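You operate a simulated robot arm through the tools that you are given. There is no shell and no other tool.

Carry out the task below with a simulated robot arm. There is one attempt and no reset: what you move stays moved.

Task
Leak-test the clamped teal cap and sort it by the word display.
Fine: pump to 400 mbar or more, wait for its word, vent before you free the hold bar, lay the cap on the mat with that word; leave the vent open and the other flat caps.

The check looks at the end state, three seconds after you hand in, the way a careful person would. Anything else that was tipped, shoved, dropped, spilled or broken makes it a failure. A push-on lid holds only when it is set on centred and level and pressed home; a screw cap is set on level and turned clockwise until tight.

Robot
A 7-joint arm with a two-finger parallel gripper, fixed in place. Base frame: the origin is at the foot of the arm, x ahead of it, y to its left, z up. Units: mm, rad, N and s.
Its first joint turns from -2.897 to 2.897 rad. Payload 3.43 kg.
The tool frame sits at the grasp point between the pads (the TCP): z along the fingers, y along the line on which they close. The tips reach 34 mm beyond it. The gripper opens to 128 mm. The fingers are 24 mm wide and 12 mm thick; the gripper's body (48 by 130 mm) begins 96 mm behind the TCP.
Orientation is that of the tool frame in the base frame, as a unit quaternion [x, y, z, w]. With the fingers straight down and closing along the base's y, the tool's x points along the base's -x, its y along +y and its z along -z.

Tools
- The arm moves only by the tool move_arm. Its argument "rows" is text: rows parted by semicolons, each of 7 numbers parted by spaces: the shift along the tool's x, y, z in mm, then the turn, a rotation vector about the tool's x, y, z in rad, then the gripper command, from -1 (fully open) to 1 (shut), values between in proportion. In form: x y z wx wy wz jaw; .... A call has 1 to 20 rows; each row shifts and turns the commanded pose from where the row before left it, along the tool's axes as they then stand. Each row takes 0.2 s and may step no farther than 50 mm and 0.15 rad from the row before; otherwise, or with a gripper value out of range, the whole call is refused. A pose out of reach is approached as far as the arm can. The call stops where the force on the tool passes 50 N (or 10 N more than at its start, if that is more) or the arm is blocked; 0.2 s more then pass. The fingers move at their own pace (about 153 mm/s each) and stop on an object; they squeeze with about 36 N. The grip force told is the motor's: it shows also when the fingers shut on nothing. Time passes only in rows, and 0.2 s behind the last, so rows that do not move let the fingers close. It gives the time, the measured TCP pose, the force on the tool (base axes), the opening and the grip force at its end, in the units of the frame above (readings bear some noise), with the torque about the TCP (base axes, N m) and any sound that the robot's microphone picked up, and new pictures: "show" is both (left out), scene, wrist or none.
- Cameras (640 x 400 px; columns grow to the right, rows downward): "scene" is fixed at [398.5, 500, 1640.2]; the picture's right is [0.32, -0.95, 0.00], its down [-0.93, -0.31, -0.19] and it looks along [0.18, 0.06, -0.98] (base axes); focal length 313 px, centre (320, 200). "wrist" rides on the gripper at [76, -11, -160] in the tool frame; the picture's right is [0.15, 0.99, 0.00], its down [-0.88, 0.13, -0.46] and it looks along [-0.45, 0.07, 0.89] (tool axes); focal length 234 px, centre (320, 200). There is no depth. A picture from a camera that has moved, and an enlarged one, comes with that camera's place and axes in the base frame and with its lens.
- zoom(camera, box): a new picture of the part [left, top, right, bottom] of that camera's present view, enlarged. The clock stands still meanwhile.
- close_job(): hands the job in; it is judged then, once.

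Places have to be worked out from the pictures, the camera data and where the tool is seen. Open the gripper and draw the arm clear of the work before you hand the job in, unless the task says otherwise.

The tools are called after "Request:" as a command line: name --argument value ..., lists and objects as JSON in quotes. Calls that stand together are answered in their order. move_arm: Moves the arm, as the interface text tells. Its arguments: {"type":"object","properties":{"rows":{"type":"string"},"show":{"type":"string","enum":["both","scene","wrist","none"]}},"required":["rows"]} The other tools are called the same way: zoom (camera, box) takes an enlarged picture of a part of a camera's view; close_job () hands the job in.

At the start:

```text
time_s: 0.0
position: [328.3, 441.7, 1218.4]
orientation: [0.0, 1.0, 0.001, -0.001]
contact_force: [0.2, -0.5, -0.1]
ft_torque: [-0.02, 0.01, 0.0]
width: 128.3
finger_force: 0.0
```

scene: 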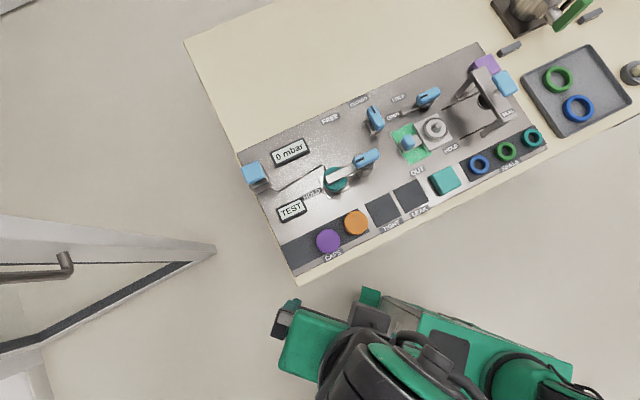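
wrist: 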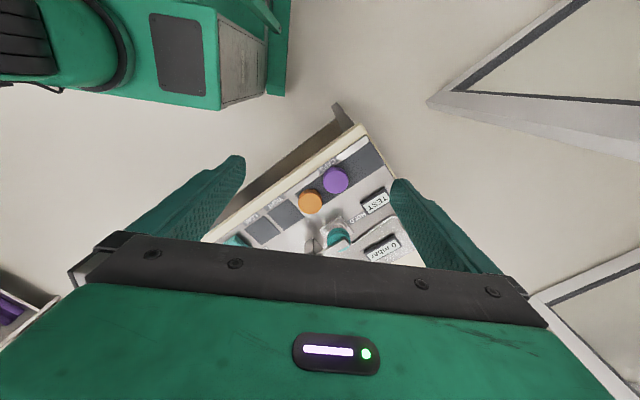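

I start by enlarging the scene picture to identify the parts of the rig before moving anything.

Request:
zoom --camera "scene" --box '[230, 100, 390, 200]'

Request:
zoom --camera "scene" --box '[340, 70, 500, 170]'

Request:
zoom --camera "scene" --box '[280, 160, 440, 260]'

Request:
zoom --camera "scene" --box '[420, 30, 580, 180]'

```text
4.00 times, centred on (310, 150) of scene
camera zoom: at [398.5, 500.0, 1640.2], right [0.32, -0.95, 0.0], down [-0.93, -0.31, -0.19], along [0.18, 0.06, -0.98], focal length 1254 px, centre (360, 400)
```

zoom: 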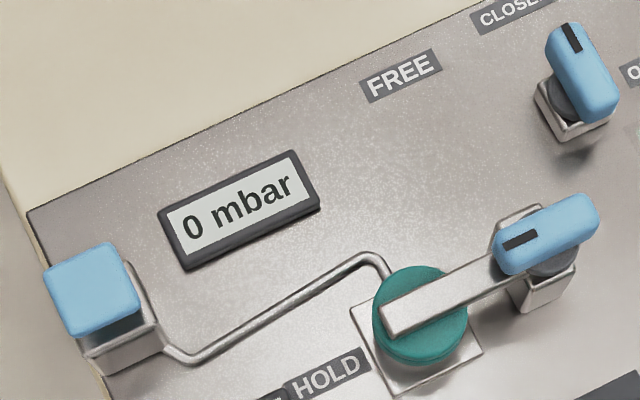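

```text
4.00 times, centred on (420, 120) of scene
camera zoom: at [398.5, 500.0, 1640.2], right [0.32, -0.95, 0.0], down [-0.93, -0.31, -0.19], along [0.18, 0.06, -0.98], focal length 1254 px, centre (-80, 520)
```

zoom: 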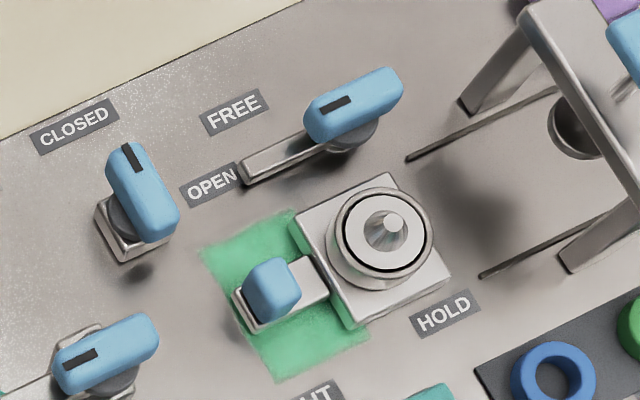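

```text
4.00 times, centred on (360, 210) of scene
camera zoom: at [398.5, 500.0, 1640.2], right [0.32, -0.95, 0.0], down [-0.93, -0.31, -0.19], along [0.18, 0.06, -0.98], focal length 1254 px, centre (160, 160)
```

zoom: 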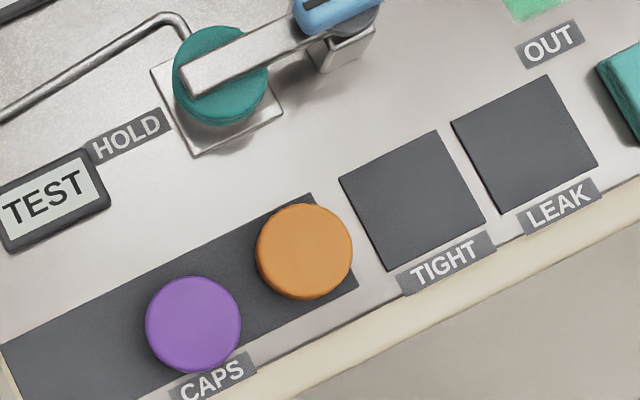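

```text
2.67 times, centred on (500, 105) of scene
camera zoom: at [398.5, 500.0, 1640.2], right [0.32, -0.95, 0.0], down [-0.93, -0.31, -0.19], along [0.18, 0.06, -0.98], focal length 836 px, centre (-160, 453)
```

zoom: 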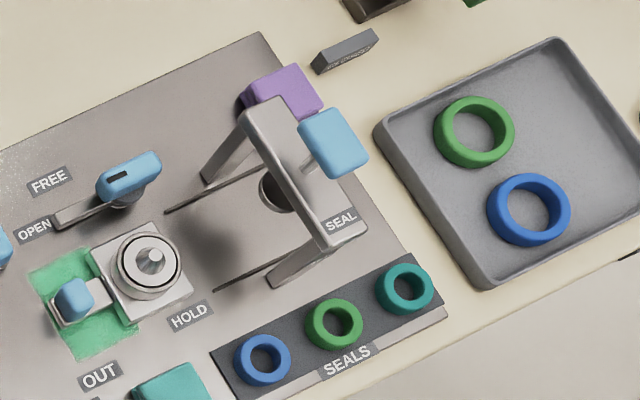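

The rig sits at about 45° to the base, and both cap tops triangulate to about z≈877 mm. I move the hand over the rig at a safe height so the wrist camera gives a second view for judging heights.

Request:
move_arm --rows "-36 12 8 0 0 0 -1; -36 12 8 0 0 0 -1; -36 12 8 0 0 0 -1; -36 12 8 0 0 0 -1; -36 12 8 0 0 0 -1; -36 12 8 0 0 0 -1; -36 12 8 0 0 0 -1; -36 12 8 0 0 0 -1; 0 0 0 0 0 0 -1; 0 0 0 0 0 0 -1"

```text
time_s: 2.2
position: [601.9, 534.7, 1161.7]
orientation: [0.0, 1.0, 0.001, 0.004]
contact_force: [-0.4, 0.0, 1.3]
ft_torque: [-0.01, 0.01, 0.02]
width: 128.1
finger_force: 0.0
camera wrist: at [522.6, 525.1, 1319.9], right [-0.15, 0.99, 0.0], down [0.88, 0.13, 0.46], along [0.46, 0.07, -0.89], focal length 234 px, centre (320, 200)
```

scene: 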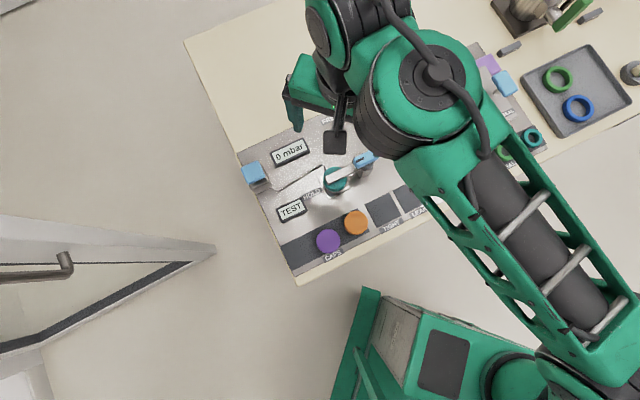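
wrist: 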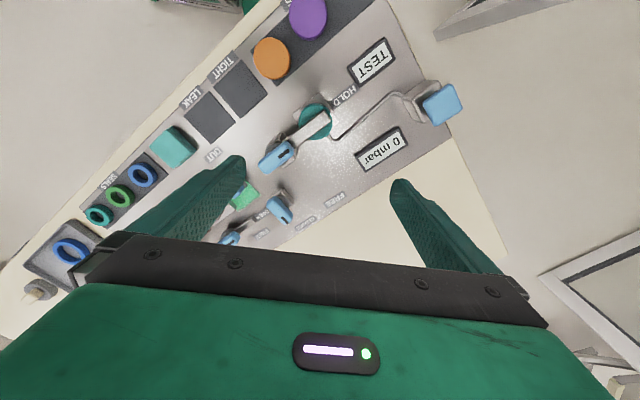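

The wrist camera now sees the rig. I enlarge the parts I need: the pump, vent knob, clamp and mats.

Request:
zoom --camera "wrist" --box '[220, 80, 380, 180]'

Request:
zoom --camera "wrist" --box '[340, 60, 500, 160]'

Request:
zoom --camera "wrist" --box '[200, 150, 360, 250]'

Request:
zoom --camera "wrist" --box '[140, 20, 300, 180]'

```text
4.00 times, centred on (300, 130) of wrist
camera zoom: at [522.6, 525.1, 1319.9], right [-0.15, 0.99, 0.0], down [0.88, 0.13, 0.46], along [0.46, 0.07, -0.89], focal length 937 px, centre (400, 480)
```

zoom: 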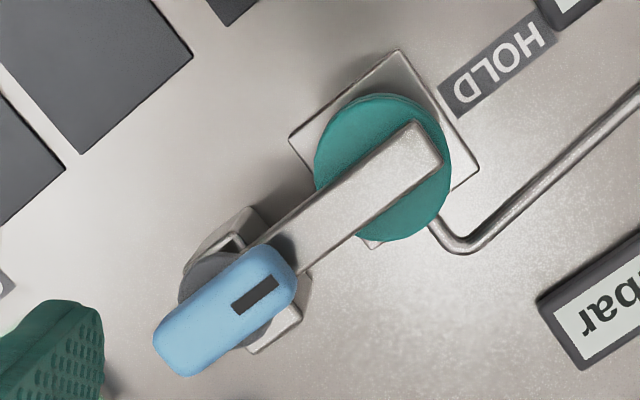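

```text
4.00 times, centred on (420, 110) of wrist
camera zoom: at [522.6, 525.1, 1319.9], right [-0.15, 0.99, 0.0], down [0.88, 0.13, 0.46], along [0.46, 0.07, -0.89], focal length 937 px, centre (-80, 560)
```

zoom: 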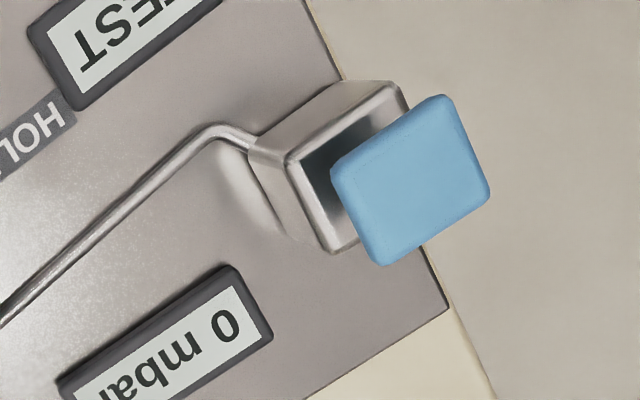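

```text
4.00 times, centred on (280, 200) of wrist
camera zoom: at [522.6, 525.1, 1319.9], right [-0.15, 0.99, 0.0], down [0.88, 0.13, 0.46], along [0.46, 0.07, -0.89], focal length 937 px, centre (480, 200)
```

zoom: 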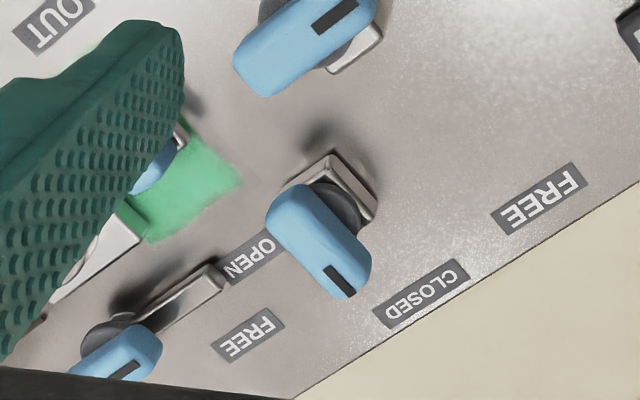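

```text
2.50 times, centred on (220, 100) of wrist
camera zoom: at [522.6, 525.1, 1319.9], right [-0.15, 0.99, 0.0], down [0.88, 0.13, 0.46], along [0.46, 0.07, -0.89], focal length 585 px, centre (570, 450)
```

zoom: 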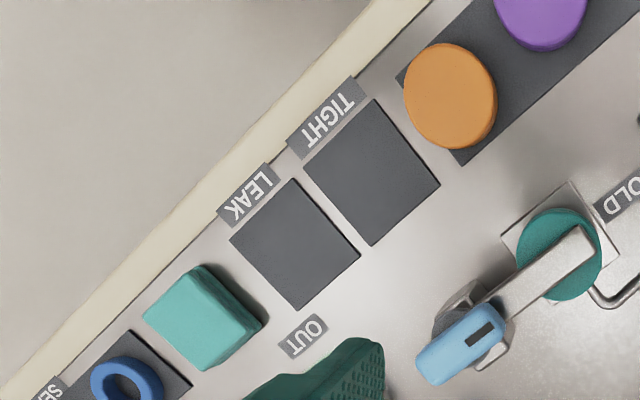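

The vent mark points at CLOSED, the clamp mark points at HOLD, and the pump is a blue plunger block near (532, 700) with its top around z≈970. I shut the gripper and move above the pump with clearance to refine its place.

Request:
move_arm --rows "14 33 14 0 0 0 1; 14 33 14 0 0 0 1; 14 33 14 0 0 0 1; 14 33 14 0 0 0 1; 14 33 14 0 0 0 1; 0 0 0 0 0 0 1; 0 0 0 0 0 0 1"

```text
time_s: 3.8
position: [523.1, 674.7, 1088.3]
orientation: [0.0, 1.0, 0.001, 0.004]
contact_force: [-0.3, -0.9, 0.4]
ft_torque: [0.0, 0.0, -0.02]
width: 0.0
finger_force: 33.2
out of reach, approached as far as the arm can: row 4, 5
camera wrist: at [445.2, 663.8, 1246.3], right [-0.15, 0.99, 0.0], down [0.88, 0.13, 0.46], along [0.46, 0.07, -0.89], focal length 234 px, centre (320, 200)
```

scene: 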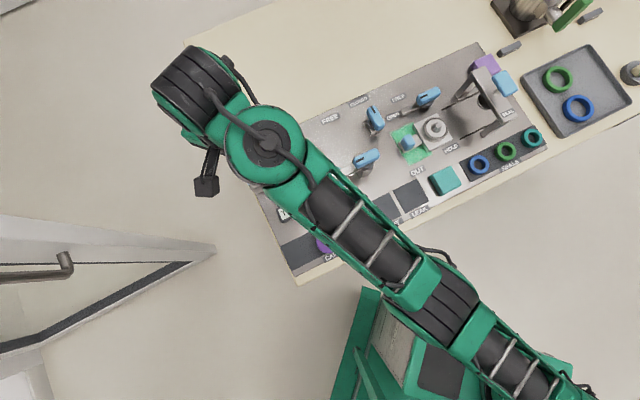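
wrist: 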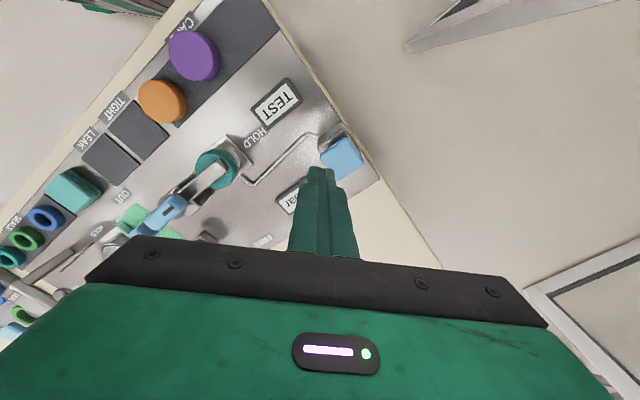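

Wrist-view triangulation puts the pump button top at about (530, 706, 955). The arm reported a reach limit up here, so I step lower, with the tips still above the button, and let it settle to see where it actually stands.

Request:
move_arm --rows "0 0 20 0 0 0 1; 0 0 20 0 0 0 1; 0 0 20 0 0 0 1; 0 0 0 0 0 0 1; 0 0 0 0 0 0 1; 0 0 0 0 0 0 1" --show "wrist"

Request:
zoom --camera "wrist" --box '[260, 90, 420, 190]'

```text
time_s: 5.2
position: [524.1, 672.0, 1025.5]
orientation: [0.0, 1.0, 0.0, 0.005]
contact_force: [0.5, 0.6, -0.1]
ft_torque: [-0.01, 0.02, 0.0]
width: 0.0
finger_force: 32.9
camera wrist: at [445.1, 661.1, 1183.5], right [-0.15, 0.99, 0.0], down [0.88, 0.13, 0.46], along [0.46, 0.07, -0.89], focal length 234 px, centre (320, 200)
```

wrist: 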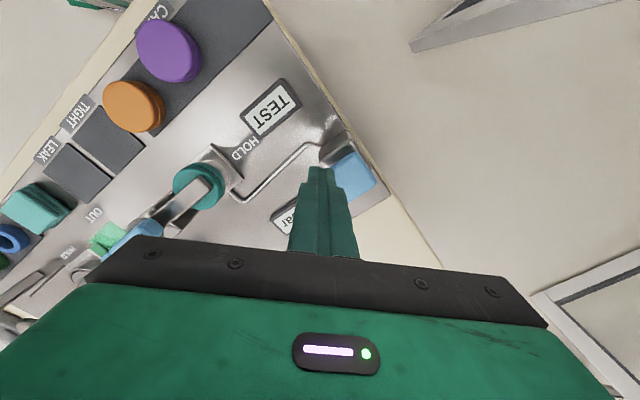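

```text
4.00 times, centred on (340, 140) of wrist
camera zoom: at [445.1, 661.1, 1183.5], right [-0.15, 0.99, 0.0], down [0.88, 0.13, 0.46], along [0.46, 0.07, -0.89], focal length 937 px, centre (240, 440)
```

zoom: 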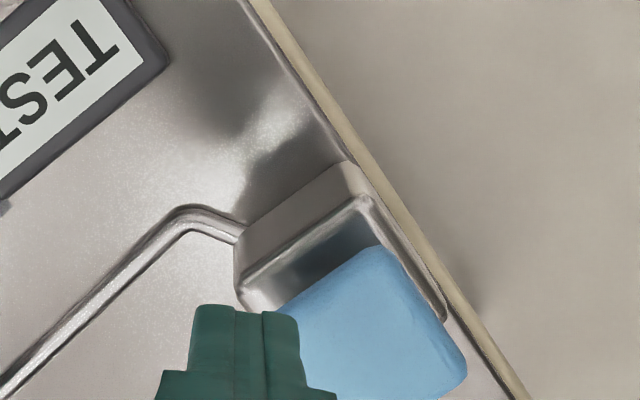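

The hand is at (524, 672, 1025) and the button centre reads about (528, 707). I shift over it at this height.

Request:
move_arm --rows "-2 17 5 0 0 0 1; -2 17 5 0 0 0 1; 0 0 0 0 0 0 1; 0 0 0 0 0 0 1" --show "wrist"

Request:
zoom --camera "wrist" --box '[260, 110, 420, 210]'

```text
time_s: 6.2
position: [528.2, 704.0, 1015.5]
orientation: [0.0, 1.0, 0.001, 0.004]
contact_force: [-0.1, 0.0, -0.2]
ft_torque: [-0.02, 0.03, -0.01]
width: 0.0
finger_force: 33.2
camera wrist: at [449.3, 694.6, 1173.2], right [-0.15, 0.99, 0.0], down [0.88, 0.13, 0.46], along [0.46, 0.07, -0.89], focal length 234 px, centre (320, 200)
```

wrist: 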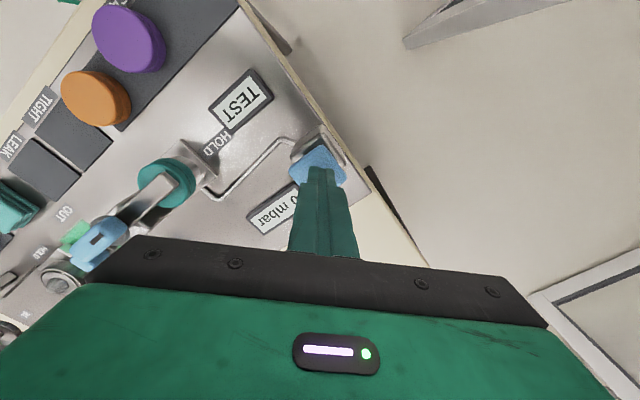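

```text
4.00 times, centred on (340, 160) of wrist
camera zoom: at [449.3, 694.6, 1173.2], right [-0.15, 0.99, 0.0], down [0.88, 0.13, 0.46], along [0.46, 0.07, -0.89], focal length 937 px, centre (240, 360)
```

zoom: 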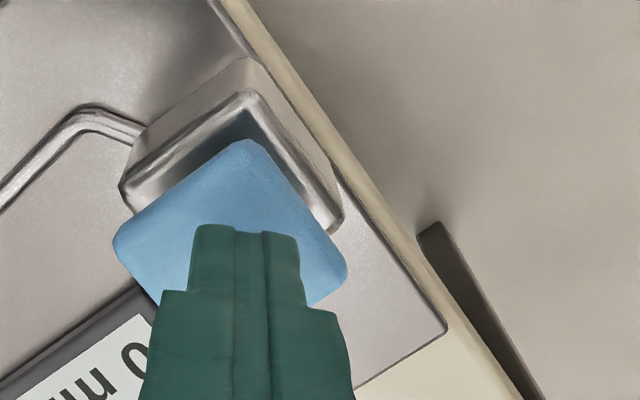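

The tips sit just above the button, whose centre is a few mm further in +x. I centre and go down in small steps, watching the force for contact.

Request:
move_arm --rows "-4 1 5 0 0 0 1; 0 0 5 0 0 0 1; 0 0 5 0 0 0 1; 0 0 5 0 0 0 1; 0 0 4 0 0 0 1; 0 0 4 0 0 0 1" --show "both"

```text
time_s: 7.6
position: [534.2, 707.3, 988.9]
orientation: [-0.001, 1.0, 0.001, 0.004]
contact_force: [0.7, -1.1, 3.2]
ft_torque: [-0.02, 0.02, 0.02]
width: 0.6
finger_force: 33.1
camera wrist: at [453.8, 696.9, 1146.0], right [-0.15, 0.99, 0.0], down [0.88, 0.13, 0.46], along [0.46, 0.07, -0.89], focal length 234 px, centre (320, 200)
```

scene: 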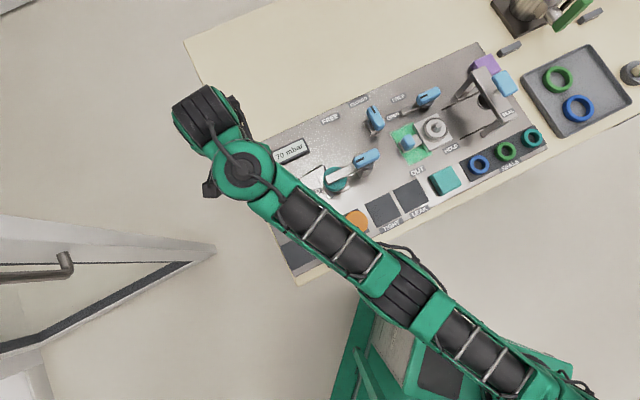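
wrist: 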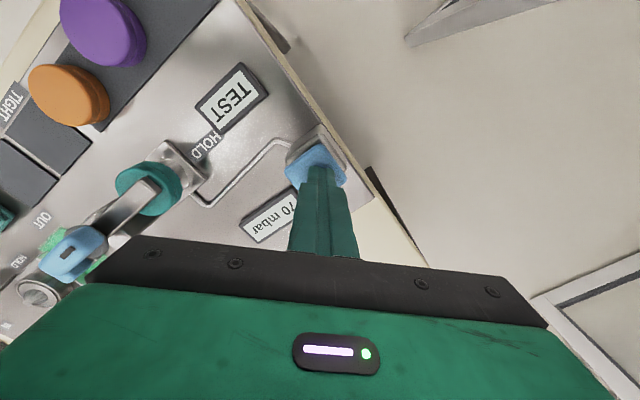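

The display already reads 70 mbar with only about 3 N, so the plunger is moving. I press on in small steps to find the bottom of the stroke.

Request:
move_arm --rows "0 0 3 0 0 0 1; 0 0 3 0 0 0 1; 0 0 3 0 0 0 1; 0 0 0 0 0 0 1" --show "both"

Request:
zoom --camera "scene" --box '[240, 100, 400, 200]'

```text
time_s: 8.6
position: [532.4, 707.0, 977.4]
orientation: [0.001, 1.0, 0.001, 0.004]
contact_force: [0.4, 2.0, 6.0]
ft_torque: [0.05, 0.01, -0.04]
width: 0.0
finger_force: 33.2
heard: click
camera wrist: at [453.3, 696.7, 1136.7], right [-0.15, 0.99, 0.0], down [0.88, 0.13, 0.46], along [0.46, 0.07, -0.89], focal length 234 px, centre (320, 200)
```

scene: 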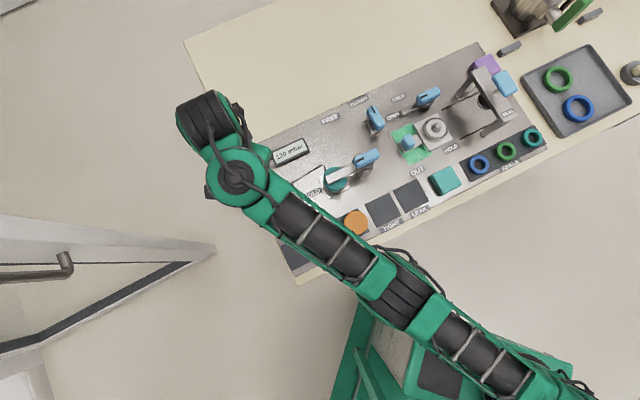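
wrist: 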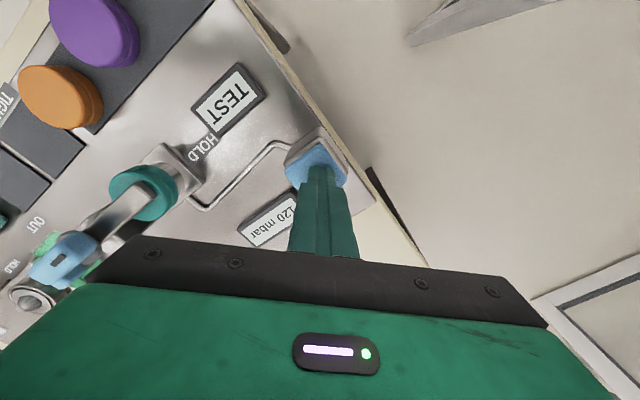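

```text
4.00 times, centred on (320, 150) of scene
camera zoom: at [398.5, 500.0, 1640.2], right [0.32, -0.95, 0.0], down [-0.93, -0.31, -0.19], along [0.18, 0.06, -0.98], focal length 1254 px, centre (320, 400)
```

zoom: 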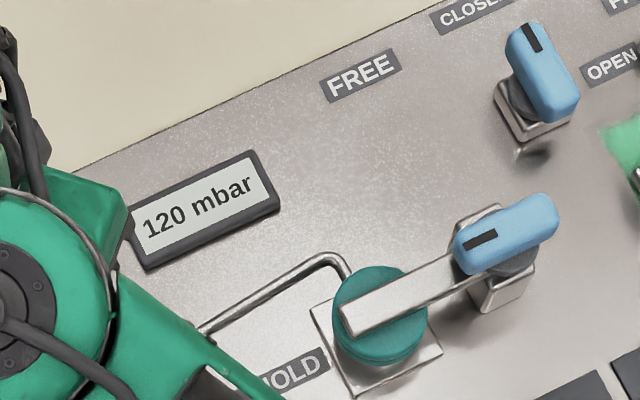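

One stroke clicked at 120 mbar with only about 6 N. I lift so the plunger returns, then press again.

Request:
move_arm --rows "0 0 -12 0 0 0 1; 0 0 -12 0 0 0 1; 0 0 0 0 0 0 1; 0 0 6 0 0 0 1; 0 0 6 0 0 0 1; 0 0 6 0 0 0 1; 0 0 6 0 0 0 1; 0 0 0 0 0 0 1" --show "wrist"

Request:
zoom --camera "scene" --box '[240, 100, 400, 200]'

```text
time_s: 10.4
position: [532.5, 706.9, 978.6]
orientation: [0.001, 1.0, 0.0, 0.004]
contact_force: [2.3, 1.5, 6.7]
ft_torque: [0.07, 0.02, -0.03]
width: 0.2
finger_force: 32.6
heard: click
camera wrist: at [453.5, 696.8, 1137.5], right [-0.15, 0.99, 0.0], down [0.88, 0.13, 0.46], along [0.46, 0.07, -0.89], focal length 234 px, centre (320, 200)
```

wrist: 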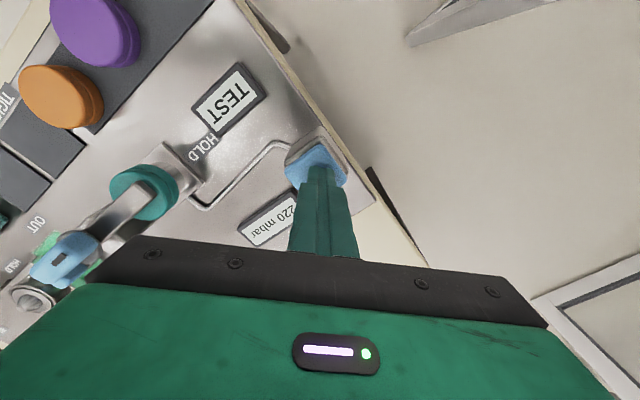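

```text
4.00 times, centred on (320, 150) of scene
camera zoom: at [398.5, 500.0, 1640.2], right [0.32, -0.95, 0.0], down [-0.93, -0.31, -0.19], along [0.18, 0.06, -0.98], focal length 1254 px, centre (320, 400)
```

zoom: 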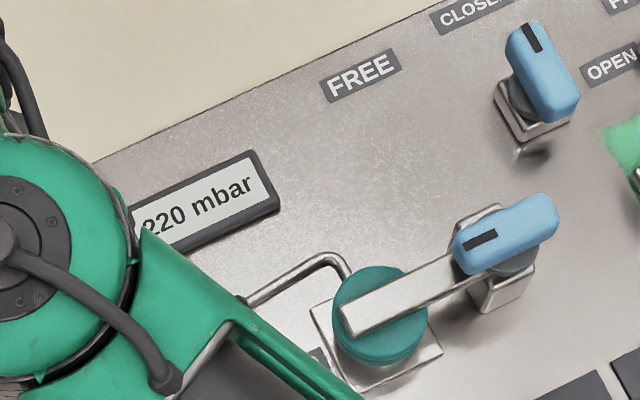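

Now 220 mbar, so each stroke adds roughly 100–120. I do two more full strokes.

Request:
move_arm --rows "0 0 -12 0 0 0 1; 0 0 -12 0 0 0 1; 0 0 0 0 0 0 1; 0 0 6 0 0 0 1; 0 0 6 0 0 0 1; 0 0 6 0 0 0 1; 0 0 6 0 0 0 1; 0 0 0 0 0 0 1; 0 0 -12 0 0 0 1; 0 0 -12 0 0 0 1; 0 0 0 0 0 0 1; 0 0 6 0 0 0 1; 0 0 6 0 0 0 1; 0 0 6 0 0 0 1; 0 0 6 0 0 0 1; 0 0 0 0 0 0 1" --show "wrist"

Request:
zoom --camera "wrist" --box '[180, 50, 340, 250]'

Request:
zoom --camera "scene" --box '[240, 100, 400, 200]'

```text
time_s: 13.8
position: [532.3, 707.6, 978.7]
orientation: [0.0, 1.0, 0.001, 0.004]
contact_force: [-0.5, 1.5, 6.1]
ft_torque: [0.0, 0.07, 0.08]
width: 0.0
finger_force: 32.3
heard: click, click
camera wrist: at [453.1, 697.2, 1136.6], right [-0.15, 0.99, 0.0], down [0.88, 0.13, 0.46], along [0.46, 0.07, -0.89], focal length 234 px, centre (320, 200)
```

wrist: 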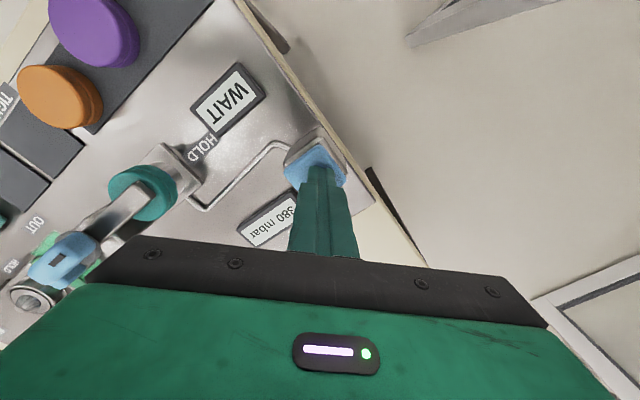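

```text
2.00 times, centred on (260, 150) of wrist
camera zoom: at [453.1, 697.2, 1136.6], right [-0.15, 0.99, 0.0], down [0.88, 0.13, 0.46], along [0.46, 0.07, -0.89], focal length 468 px, centre (440, 300)
```

zoom: 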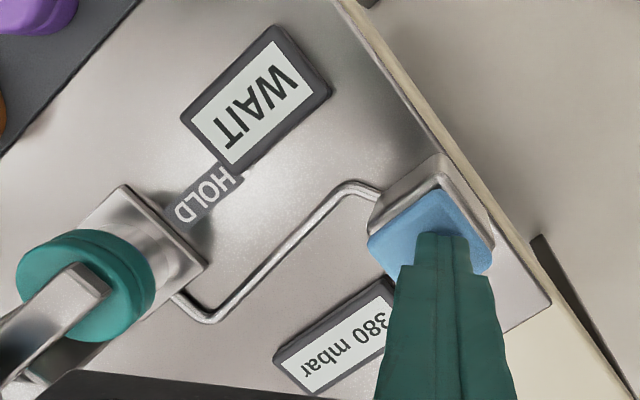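

```text
4.00 times, centred on (320, 150) of scene
camera zoom: at [398.5, 500.0, 1640.2], right [0.32, -0.95, 0.0], down [-0.93, -0.31, -0.19], along [0.18, 0.06, -0.98], focal length 1254 px, centre (320, 400)
```

zoom: 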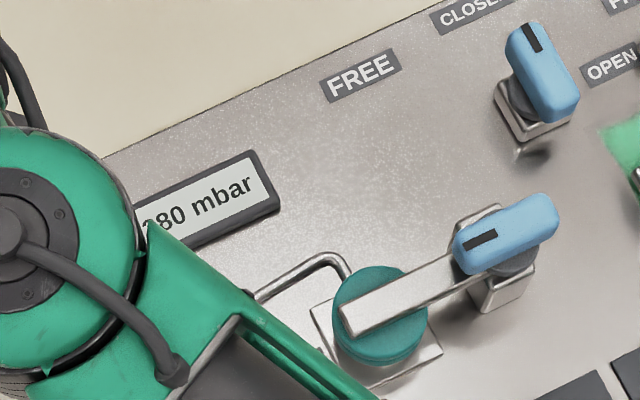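

The display changed to WAIT and pressure reads 380 mbar, presumably having topped 400 and fallen since. I hold still without pumping further and watch both displays.

Request:
move_arm --rows "0 0 0 0 0 0 1; 0 0 0 0 0 0 1; 0 0 0 0 0 0 1; 0 0 0 0 0 0 1; 0 0 0 0 0 0 1" --show "wrist"

Request:
zoom --camera "wrist" --box '[180, 50, 340, 250]'

```text
time_s: 15.0
position: [532.5, 708.3, 978.2]
orientation: [0.0, 1.0, 0.001, 0.005]
contact_force: [-2.9, 1.3, 6.0]
ft_torque: [0.03, 0.23, -0.04]
width: 0.0
finger_force: 32.7
camera wrist: at [453.2, 697.2, 1136.5], right [-0.15, 0.99, 0.0], down [0.88, 0.13, 0.46], along [0.46, 0.07, -0.89], focal length 234 px, centre (320, 200)
```

wrist: 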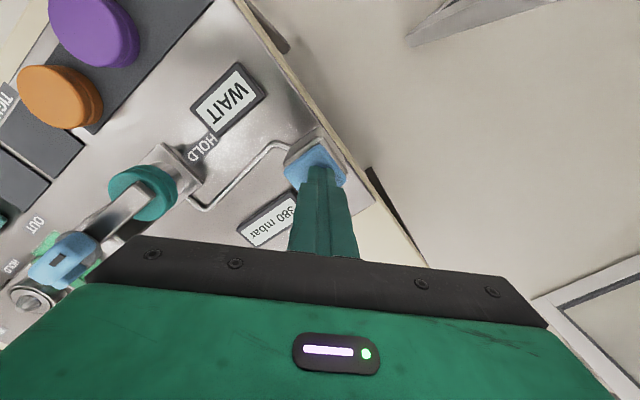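

```text
2.00 times, centred on (260, 150) of wrist
camera zoom: at [453.2, 697.2, 1136.5], right [-0.15, 0.99, 0.0], down [0.88, 0.13, 0.46], along [0.46, 0.07, -0.89], focal length 468 px, centre (440, 300)
```

zoom: 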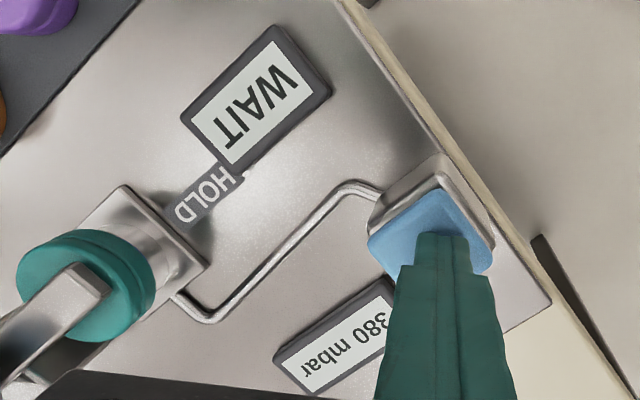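

380 mbar has held for over a second, which is below the 400 the task asks for, so my lifts were probably slightly short. I do one more stroke with a fuller lift to be clearly above 400.

Request:
move_arm --rows "0 0 -15 0 0 0 1; 0 0 -15 0 0 0 1; 0 0 0 0 0 0 1; 0 0 0 0 0 0 1; 0 0 8 0 0 0 1; 0 0 8 0 0 0 1; 0 0 7 0 0 0 1; 0 0 7 0 0 0 1; 0 0 0 0 0 0 1" --show "wrist"

Request:
zoom --camera "wrist" --box '[180, 50, 340, 250]'

Request:
zoom --camera "scene" --box '[240, 100, 400, 200]'

```text
time_s: 17.0
position: [530.0, 702.0, 976.1]
orientation: [0.0, 1.0, 0.001, 0.004]
contact_force: [2.0, 1.5, 6.9]
ft_torque: [0.03, -0.01, 0.02]
width: 0.0
finger_force: 33.3
out of reach, approached as far as the arm can: row 2
heard: click
camera wrist: at [452.0, 692.8, 1135.4], right [-0.15, 0.99, 0.0], down [0.88, 0.13, 0.46], along [0.46, 0.07, -0.89], focal length 234 px, centre (320, 200)
```

wrist: 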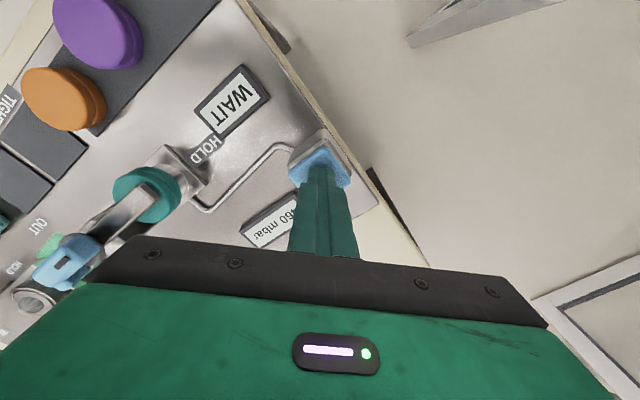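

```text
2.00 times, centred on (260, 150) of wrist
camera zoom: at [452.0, 692.8, 1135.4], right [-0.15, 0.99, 0.0], down [0.88, 0.13, 0.46], along [0.46, 0.07, -0.89], focal length 468 px, centre (440, 300)
```

zoom: 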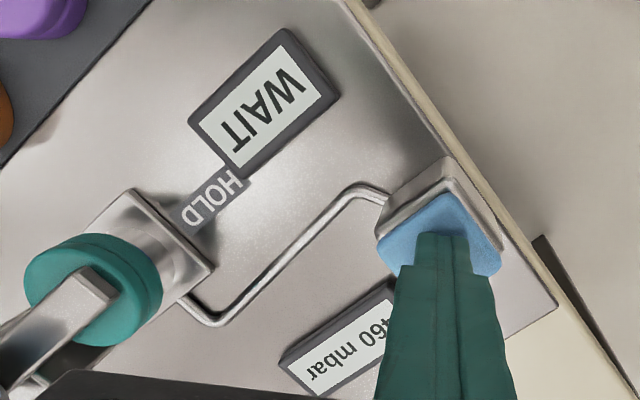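

```text
4.00 times, centred on (320, 150) of scene
camera zoom: at [398.5, 500.0, 1640.2], right [0.32, -0.95, 0.0], down [-0.93, -0.31, -0.19], along [0.18, 0.06, -0.98], focal length 1254 px, centre (320, 400)
```

zoom: 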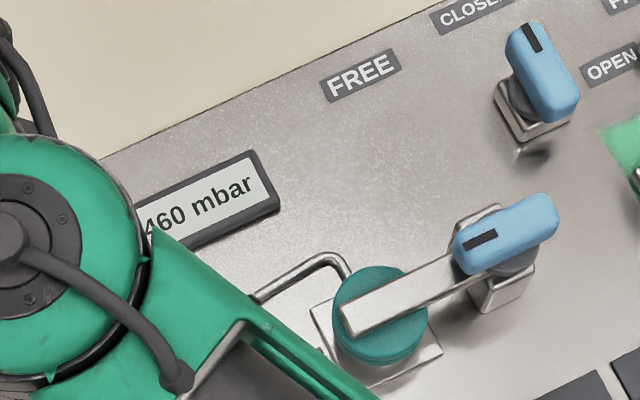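

Now 460 mbar with WAIT on. I lift off the plunger and let time pass for the verdict.

Request:
move_arm --rows "0 0 -10 0 0 0 1; 0 -5 -10 0 0 0 1; 0 -10 -10 0 0 0 1; 0 0 0 0 0 0 1; 0 0 0 0 0 0 1; 0 0 0 0 0 0 1; 0 0 0 0 0 0 1; 0 0 0 0 0 0 1; 0 0 0 0 0 0 1; 0 0 0 0 0 0 1; 0 0 0 0 0 0 1; 0 0 0 0 0 0 1" --show "wrist"

Request:
zoom --camera "wrist" --box '[180, 50, 340, 250]'

Request:
zoom --camera "scene" --box '[240, 100, 400, 200]'

```text
time_s: 19.6
position: [529.6, 687.9, 1006.7]
orientation: [0.001, 1.0, 0.001, 0.005]
contact_force: [0.3, -0.2, -0.4]
ft_torque: [-0.02, 0.02, 0.0]
width: 0.0
finger_force: 32.5
camera wrist: at [451.3, 677.3, 1165.0], right [-0.15, 0.99, 0.0], down [0.88, 0.13, 0.46], along [0.46, 0.07, -0.89], focal length 234 px, centre (320, 200)
```

wrist: 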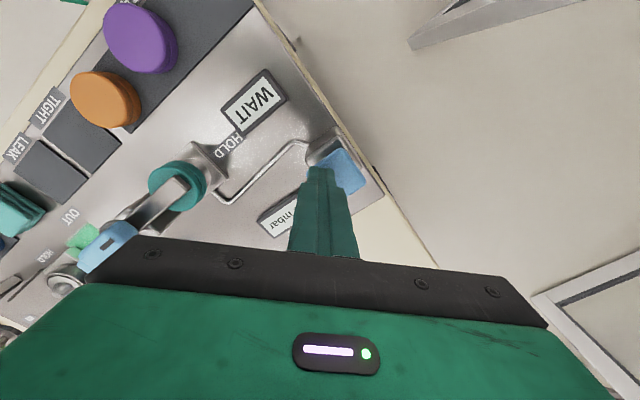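

```text
2.00 times, centred on (260, 150) of wrist
camera zoom: at [451.3, 677.3, 1165.0], right [-0.15, 0.99, 0.0], down [0.88, 0.13, 0.46], along [0.46, 0.07, -0.89], focal length 468 px, centre (440, 300)
```

zoom: 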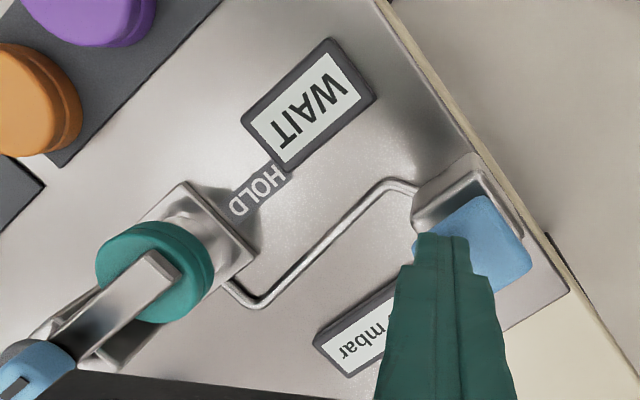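

```text
4.00 times, centred on (320, 150) of scene
camera zoom: at [398.5, 500.0, 1640.2], right [0.32, -0.95, 0.0], down [-0.93, -0.31, -0.19], along [0.18, 0.06, -0.98], focal length 1254 px, centre (320, 400)
```

zoom: 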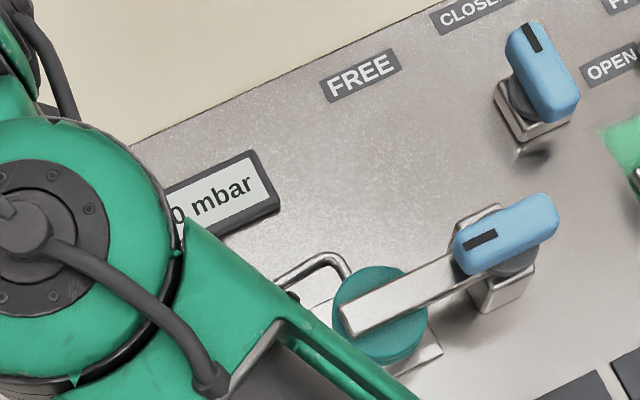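

Still WAIT. I raise the hand and move towards the middle of the rig, which lets both displays show in the scene view and brings me nearer the vent.

Request:
move_arm --rows "0 -10 -40 0 0 0 1; 0 -20 -40 0 0 0 1; -10 -40 -20 0 0 0 1; -15 -40 0 0 0 0 1; -15 -40 0 0 0 0 1; -15 -40 0 0 0 0 1; 0 0 0 0 0 0 1; 0 0 0 0 0 0 1" --show "both"

Request:
zoom --camera "scene" --box '[240, 130, 340, 230]'

```text
time_s: 21.4
position: [581.9, 494.7, 1104.0]
orientation: [0.001, 1.0, 0.001, 0.004]
contact_force: [-0.5, -0.3, 0.0]
ft_torque: [-0.01, 0.01, 0.01]
width: 0.0
finger_force: 33.0
camera wrist: at [503.9, 485.1, 1263.1], right [-0.15, 0.99, 0.0], down [0.88, 0.13, 0.46], along [0.46, 0.07, -0.89], focal length 234 px, centre (320, 200)
```

scene: 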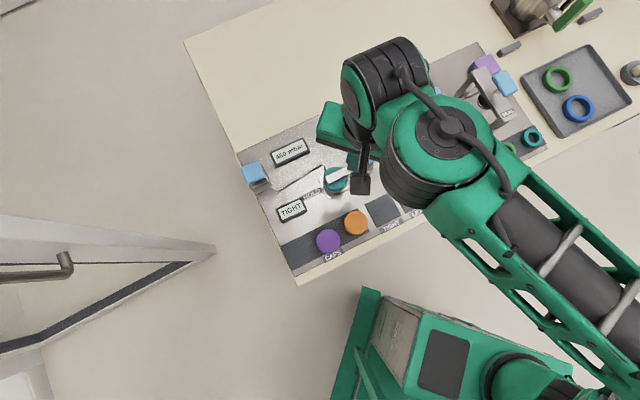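
wrist: 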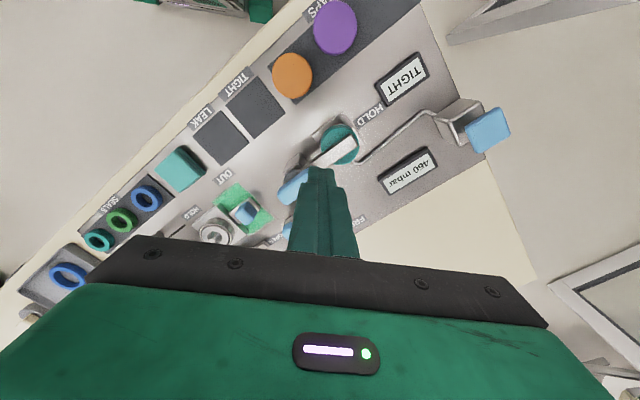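

```text
4.00 times, centred on (290, 180) of scene
camera zoom: at [398.5, 500.0, 1640.2], right [0.32, -0.95, 0.0], down [-0.93, -0.31, -0.19], along [0.18, 0.06, -0.98], focal length 1254 px, centre (440, 280)
```

zoom: 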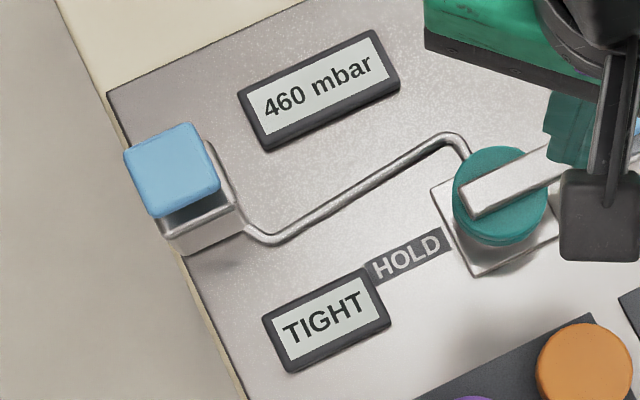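

The verdict is TIGHT at a steady 460 mbar. Next I vent: I turn the tool about 44° so the jaws close across the vent knob, open them to about 64 mm, and move to look at the knob from nearer.

Request:
move_arm --rows "0 0 0 0 0 -0.13 0; 0 0 0 0 0 -0.13 0; 0 0 0 0 0 -0.13 0; 0 0 0 0 0 -0.13 0; 0 0 0 0 0 -0.13 0; 0 0 0 0 0 -0.12 0; -15 -36 10 0 0 0 0; -15 -36 10 0 0 0 0; -15 -36 10 0 0 0 0; 0 0 0 0 0 0 0; 0 0 0 0 0 0 0" --show "both"

Request:
zoom --camera "wrist" --box '[220, 130, 420, 255]'

```text
time_s: 23.8
position: [692.8, 451.0, 1079.0]
orientation: [-0.375, 0.927, -0.001, 0.004]
contact_force: [0.2, -0.1, -0.9]
ft_torque: [0.02, -0.01, 0.01]
width: 64.3
finger_force: 0.1
camera wrist: at [643.6, 391.7, 1237.0], right [-0.79, 0.61, -0.01], down [0.54, 0.71, 0.46], along [0.29, 0.36, -0.89], focal length 234 px, centre (320, 200)
```

scene: 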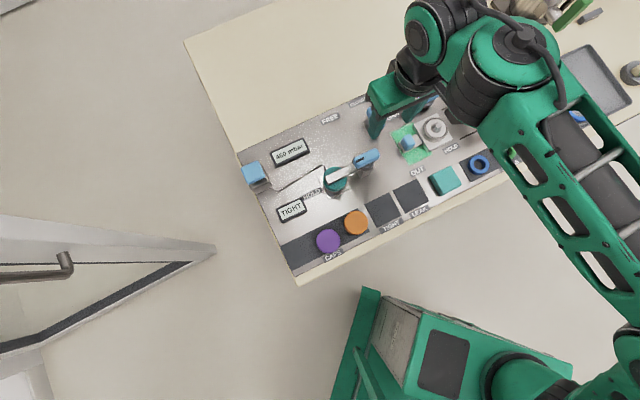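
wrist: 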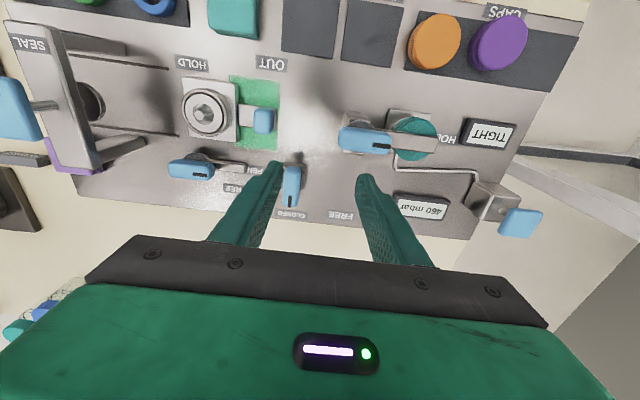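

```text
3.20 times, centred on (320, 192) of wrist
camera zoom: at [643.6, 391.7, 1237.0], right [-0.79, 0.61, -0.01], down [0.54, 0.71, 0.46], along [0.29, 0.36, -0.89], focal length 749 px, centre (320, 224)
```

zoom: 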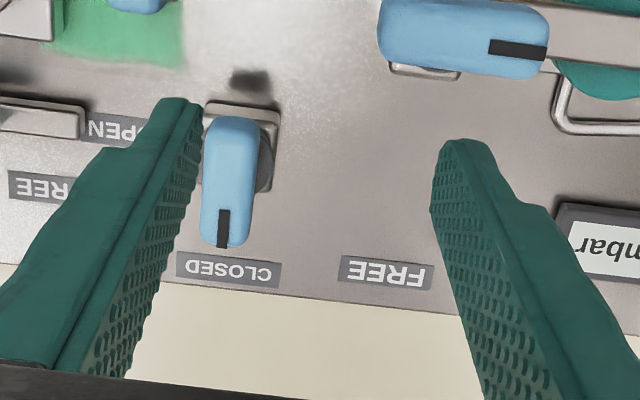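

I see the vent knob clearly, with its centre around (770, 478) and its top near z≈905–915, close to the reach limit. I move lower and closer, with tips still above the knob, to check reach and refine the position.

Request:
move_arm --rows "-10 -8 23 0 0 0 0.1; -10 -8 23 0 0 0 0.1; -10 -9 23 0 0 0 0.1; -10 -9 23 0 0 0 0.1; 0 0 0 0 0 0 0.1; 0 0 0 0 0 0 0.1" --show "wrist"

Request:
zoom --camera "wrist" --box '[220, 130, 420, 255]'

```text
time_s: 25.2
position: [746.9, 453.9, 986.5]
orientation: [-0.375, 0.927, -0.001, 0.004]
contact_force: [0.3, 0.1, 0.1]
ft_torque: [-0.02, -0.02, -0.02]
width: 57.6
finger_force: 0.0
camera wrist: at [697.0, 393.8, 1145.2], right [-0.79, 0.61, -0.01], down [0.54, 0.71, 0.46], along [0.29, 0.36, -0.89], focal length 234 px, centre (320, 200)
```

wrist: 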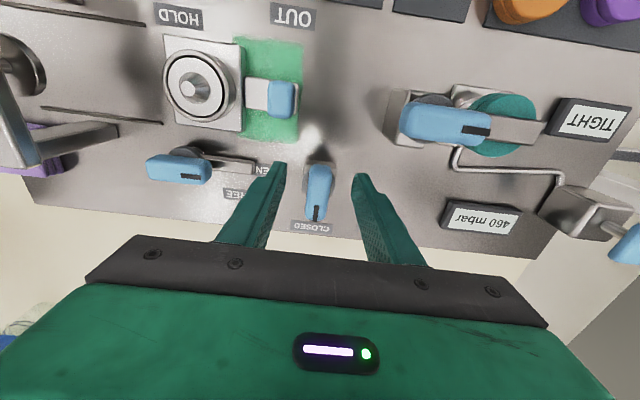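

```text
3.20 times, centred on (320, 192) of wrist
camera zoom: at [697.0, 393.8, 1145.2], right [-0.79, 0.61, -0.01], down [0.54, 0.71, 0.46], along [0.29, 0.36, -0.89], focal length 749 px, centre (320, 224)
```

zoom: 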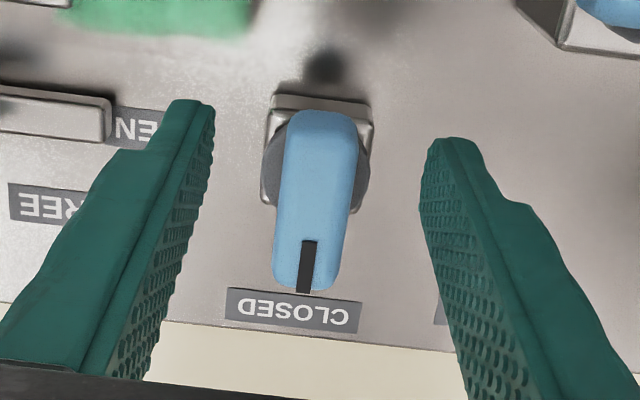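

Two views agree: the knob top centre is at (770, 481, 908), aligned with my jaws. I move out over it with the tips still about 18 mm above the top, to see whether the arm reaches.

Request:
move_arm --rows "-12 1 10 0 0 0 0.1; -12 1 10 0 0 0 0.1; -11 1 6 0 0 0 0.1; 0 0 0 0 0 0 0.1; 0 0 0 0 0 0 0.1" --show "wrist"

Request:
zoom --camera "wrist" --box '[220, 130, 420, 255]'

```text
time_s: 26.4
position: [768.9, 481.2, 961.4]
orientation: [-0.375, 0.927, -0.001, 0.004]
contact_force: [0.3, 0.3, 0.4]
ft_torque: [-0.04, 0.03, 0.04]
width: 57.4
finger_force: 0.0
camera wrist: at [719.0, 421.4, 1119.8], right [-0.79, 0.61, -0.01], down [0.54, 0.71, 0.46], along [0.29, 0.36, -0.89], focal length 234 px, centre (320, 200)
```

wrist: 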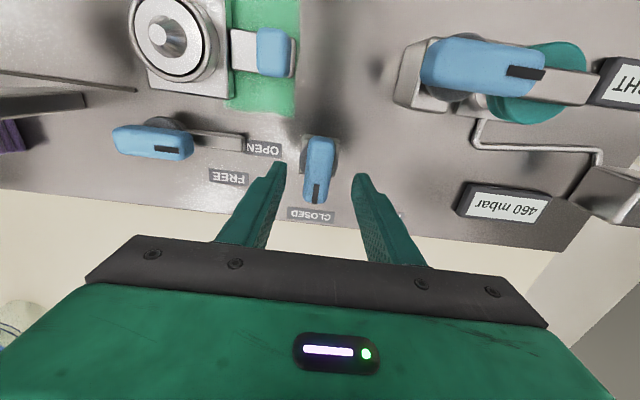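

```text
3.20 times, centred on (320, 192) of wrist
camera zoom: at [719.0, 421.4, 1119.8], right [-0.79, 0.61, -0.01], down [0.54, 0.71, 0.46], along [0.29, 0.36, -0.89], focal length 749 px, centre (320, 224)
```

zoom: 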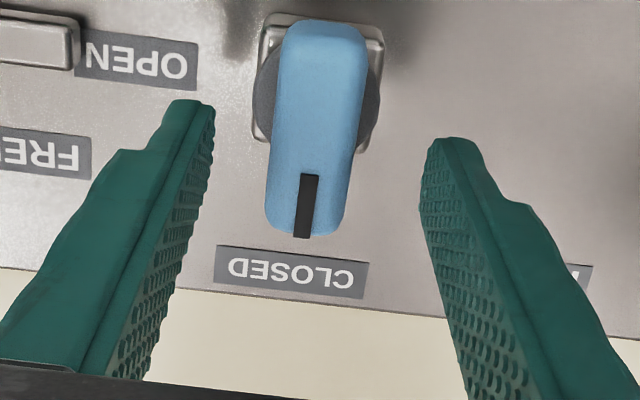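

The arm reaches; the hand stands at (769, 481, 961), centred over the knob. I go down about 35 mm so the pads straddle it, watching for contact.

Request:
move_arm --rows "0 0 9 0 0 0 0.1; 0 0 9 0 0 0 0.1; 0 0 9 0 0 0 0.1; 0 0 6 0 0 0 0.1; 0 0 0 0 0 0 0.1" --show "both"

Request:
zoom --camera "wrist" --box '[220, 100, 420, 225]'

Request:
zoom --camera "scene" --box '[320, 60, 480, 160]'

```text
time_s: 27.6
position: [767.4, 480.6, 927.8]
orientation: [-0.375, 0.927, -0.001, 0.005]
contact_force: [-1.0, 0.4, -0.9]
ft_torque: [0.05, -0.03, -0.01]
width: 57.6
finger_force: 0.1
camera wrist: at [718.3, 421.2, 1085.9], right [-0.79, 0.61, -0.01], down [0.54, 0.71, 0.46], along [0.29, 0.36, -0.89], focal length 234 px, centre (320, 200)
```

scene: 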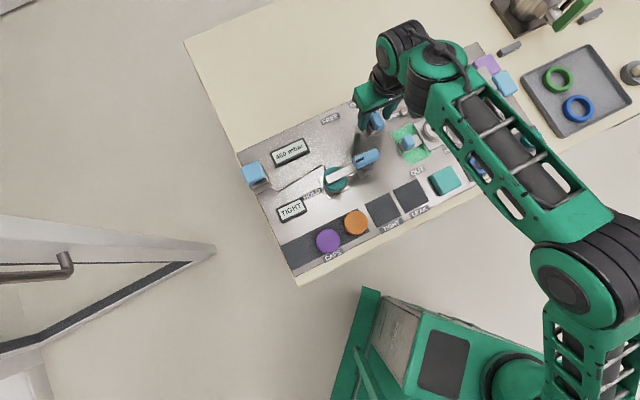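
wrist: 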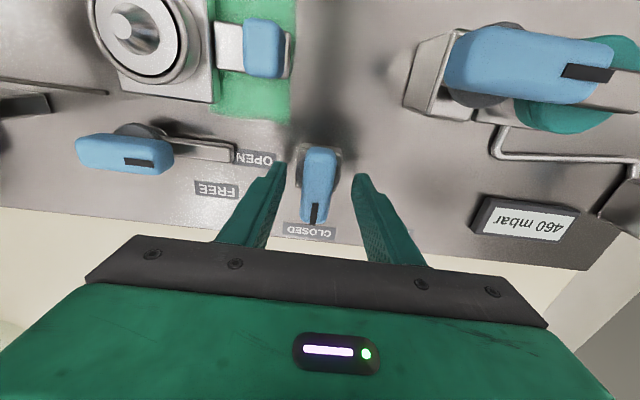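

```text
3.20 times, centred on (320, 162) of wrist
camera zoom: at [718.3, 421.2, 1085.9], right [-0.79, 0.61, -0.01], down [0.54, 0.71, 0.46], along [0.29, 0.36, -0.89], focal length 749 px, centre (320, 320)
```

zoom: 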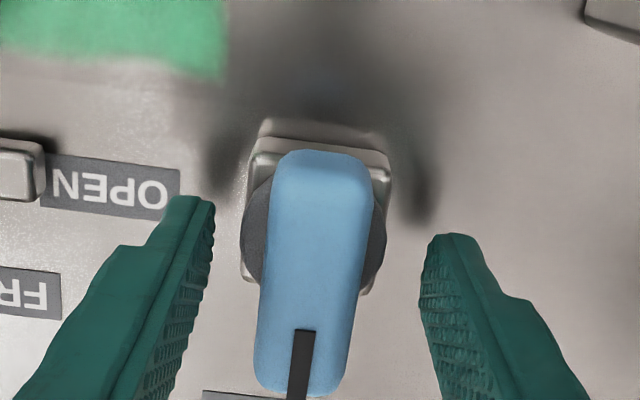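

```text
4.00 times, centred on (400, 110) of scene
camera zoom: at [398.5, 500.0, 1640.2], right [0.32, -0.95, 0.0], down [-0.93, -0.31, -0.19], along [0.18, 0.06, -0.98], focal length 1254 px, centre (0, 560)
```

zoom: 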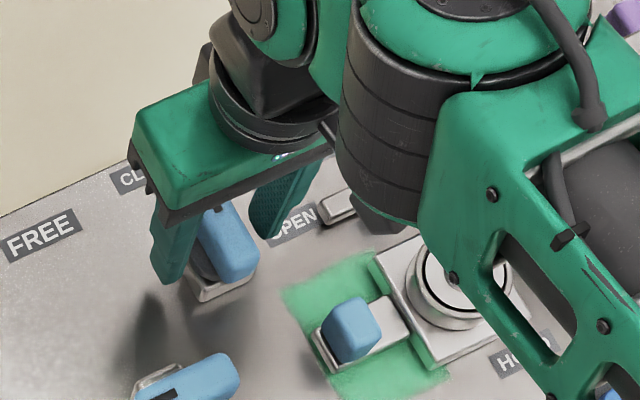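

The pads straddle the knob, which is centred between them. I go 5 mm lower and close gently onto it.

Request:
move_arm --rows "0 0 5 0 0 0 0.1; 0 0 0 0 0 0 0.3; 0 0 0 0 0 0 0.5; 0 0 0 0 0 0 0.7; 0 0 0 0 0 0 0.8; 0 0 0 0 0 0 0.8" --show "wrist"

Request:
zoom --camera "wrist" --box '[220, 100, 420, 225]'

```text
time_s: 29.0
position: [770.1, 479.8, 921.9]
orientation: [-0.375, 0.927, -0.001, 0.004]
contact_force: [16.5, -13.9, 1.8]
ft_torque: [-0.86, -0.37, 1.04]
width: 40.0
finger_force: 44.9
camera wrist: at [719.9, 420.1, 1081.0], right [-0.79, 0.61, -0.01], down [0.54, 0.7, 0.46], along [0.29, 0.36, -0.89], focal length 234 px, centre (320, 200)
```

wrist: 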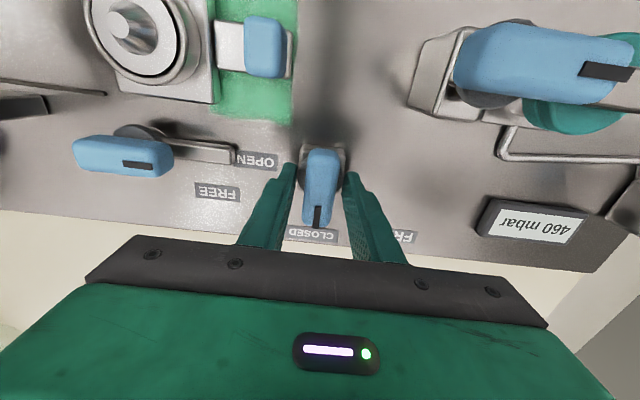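

```text
3.20 times, centred on (320, 162) of wrist
camera zoom: at [719.9, 420.1, 1081.0], right [-0.79, 0.61, -0.01], down [0.54, 0.7, 0.46], along [0.29, 0.36, -0.89], focal length 749 px, centre (320, 320)
```

zoom: 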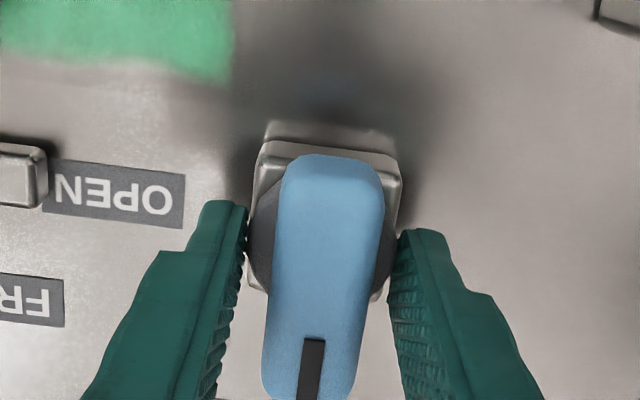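

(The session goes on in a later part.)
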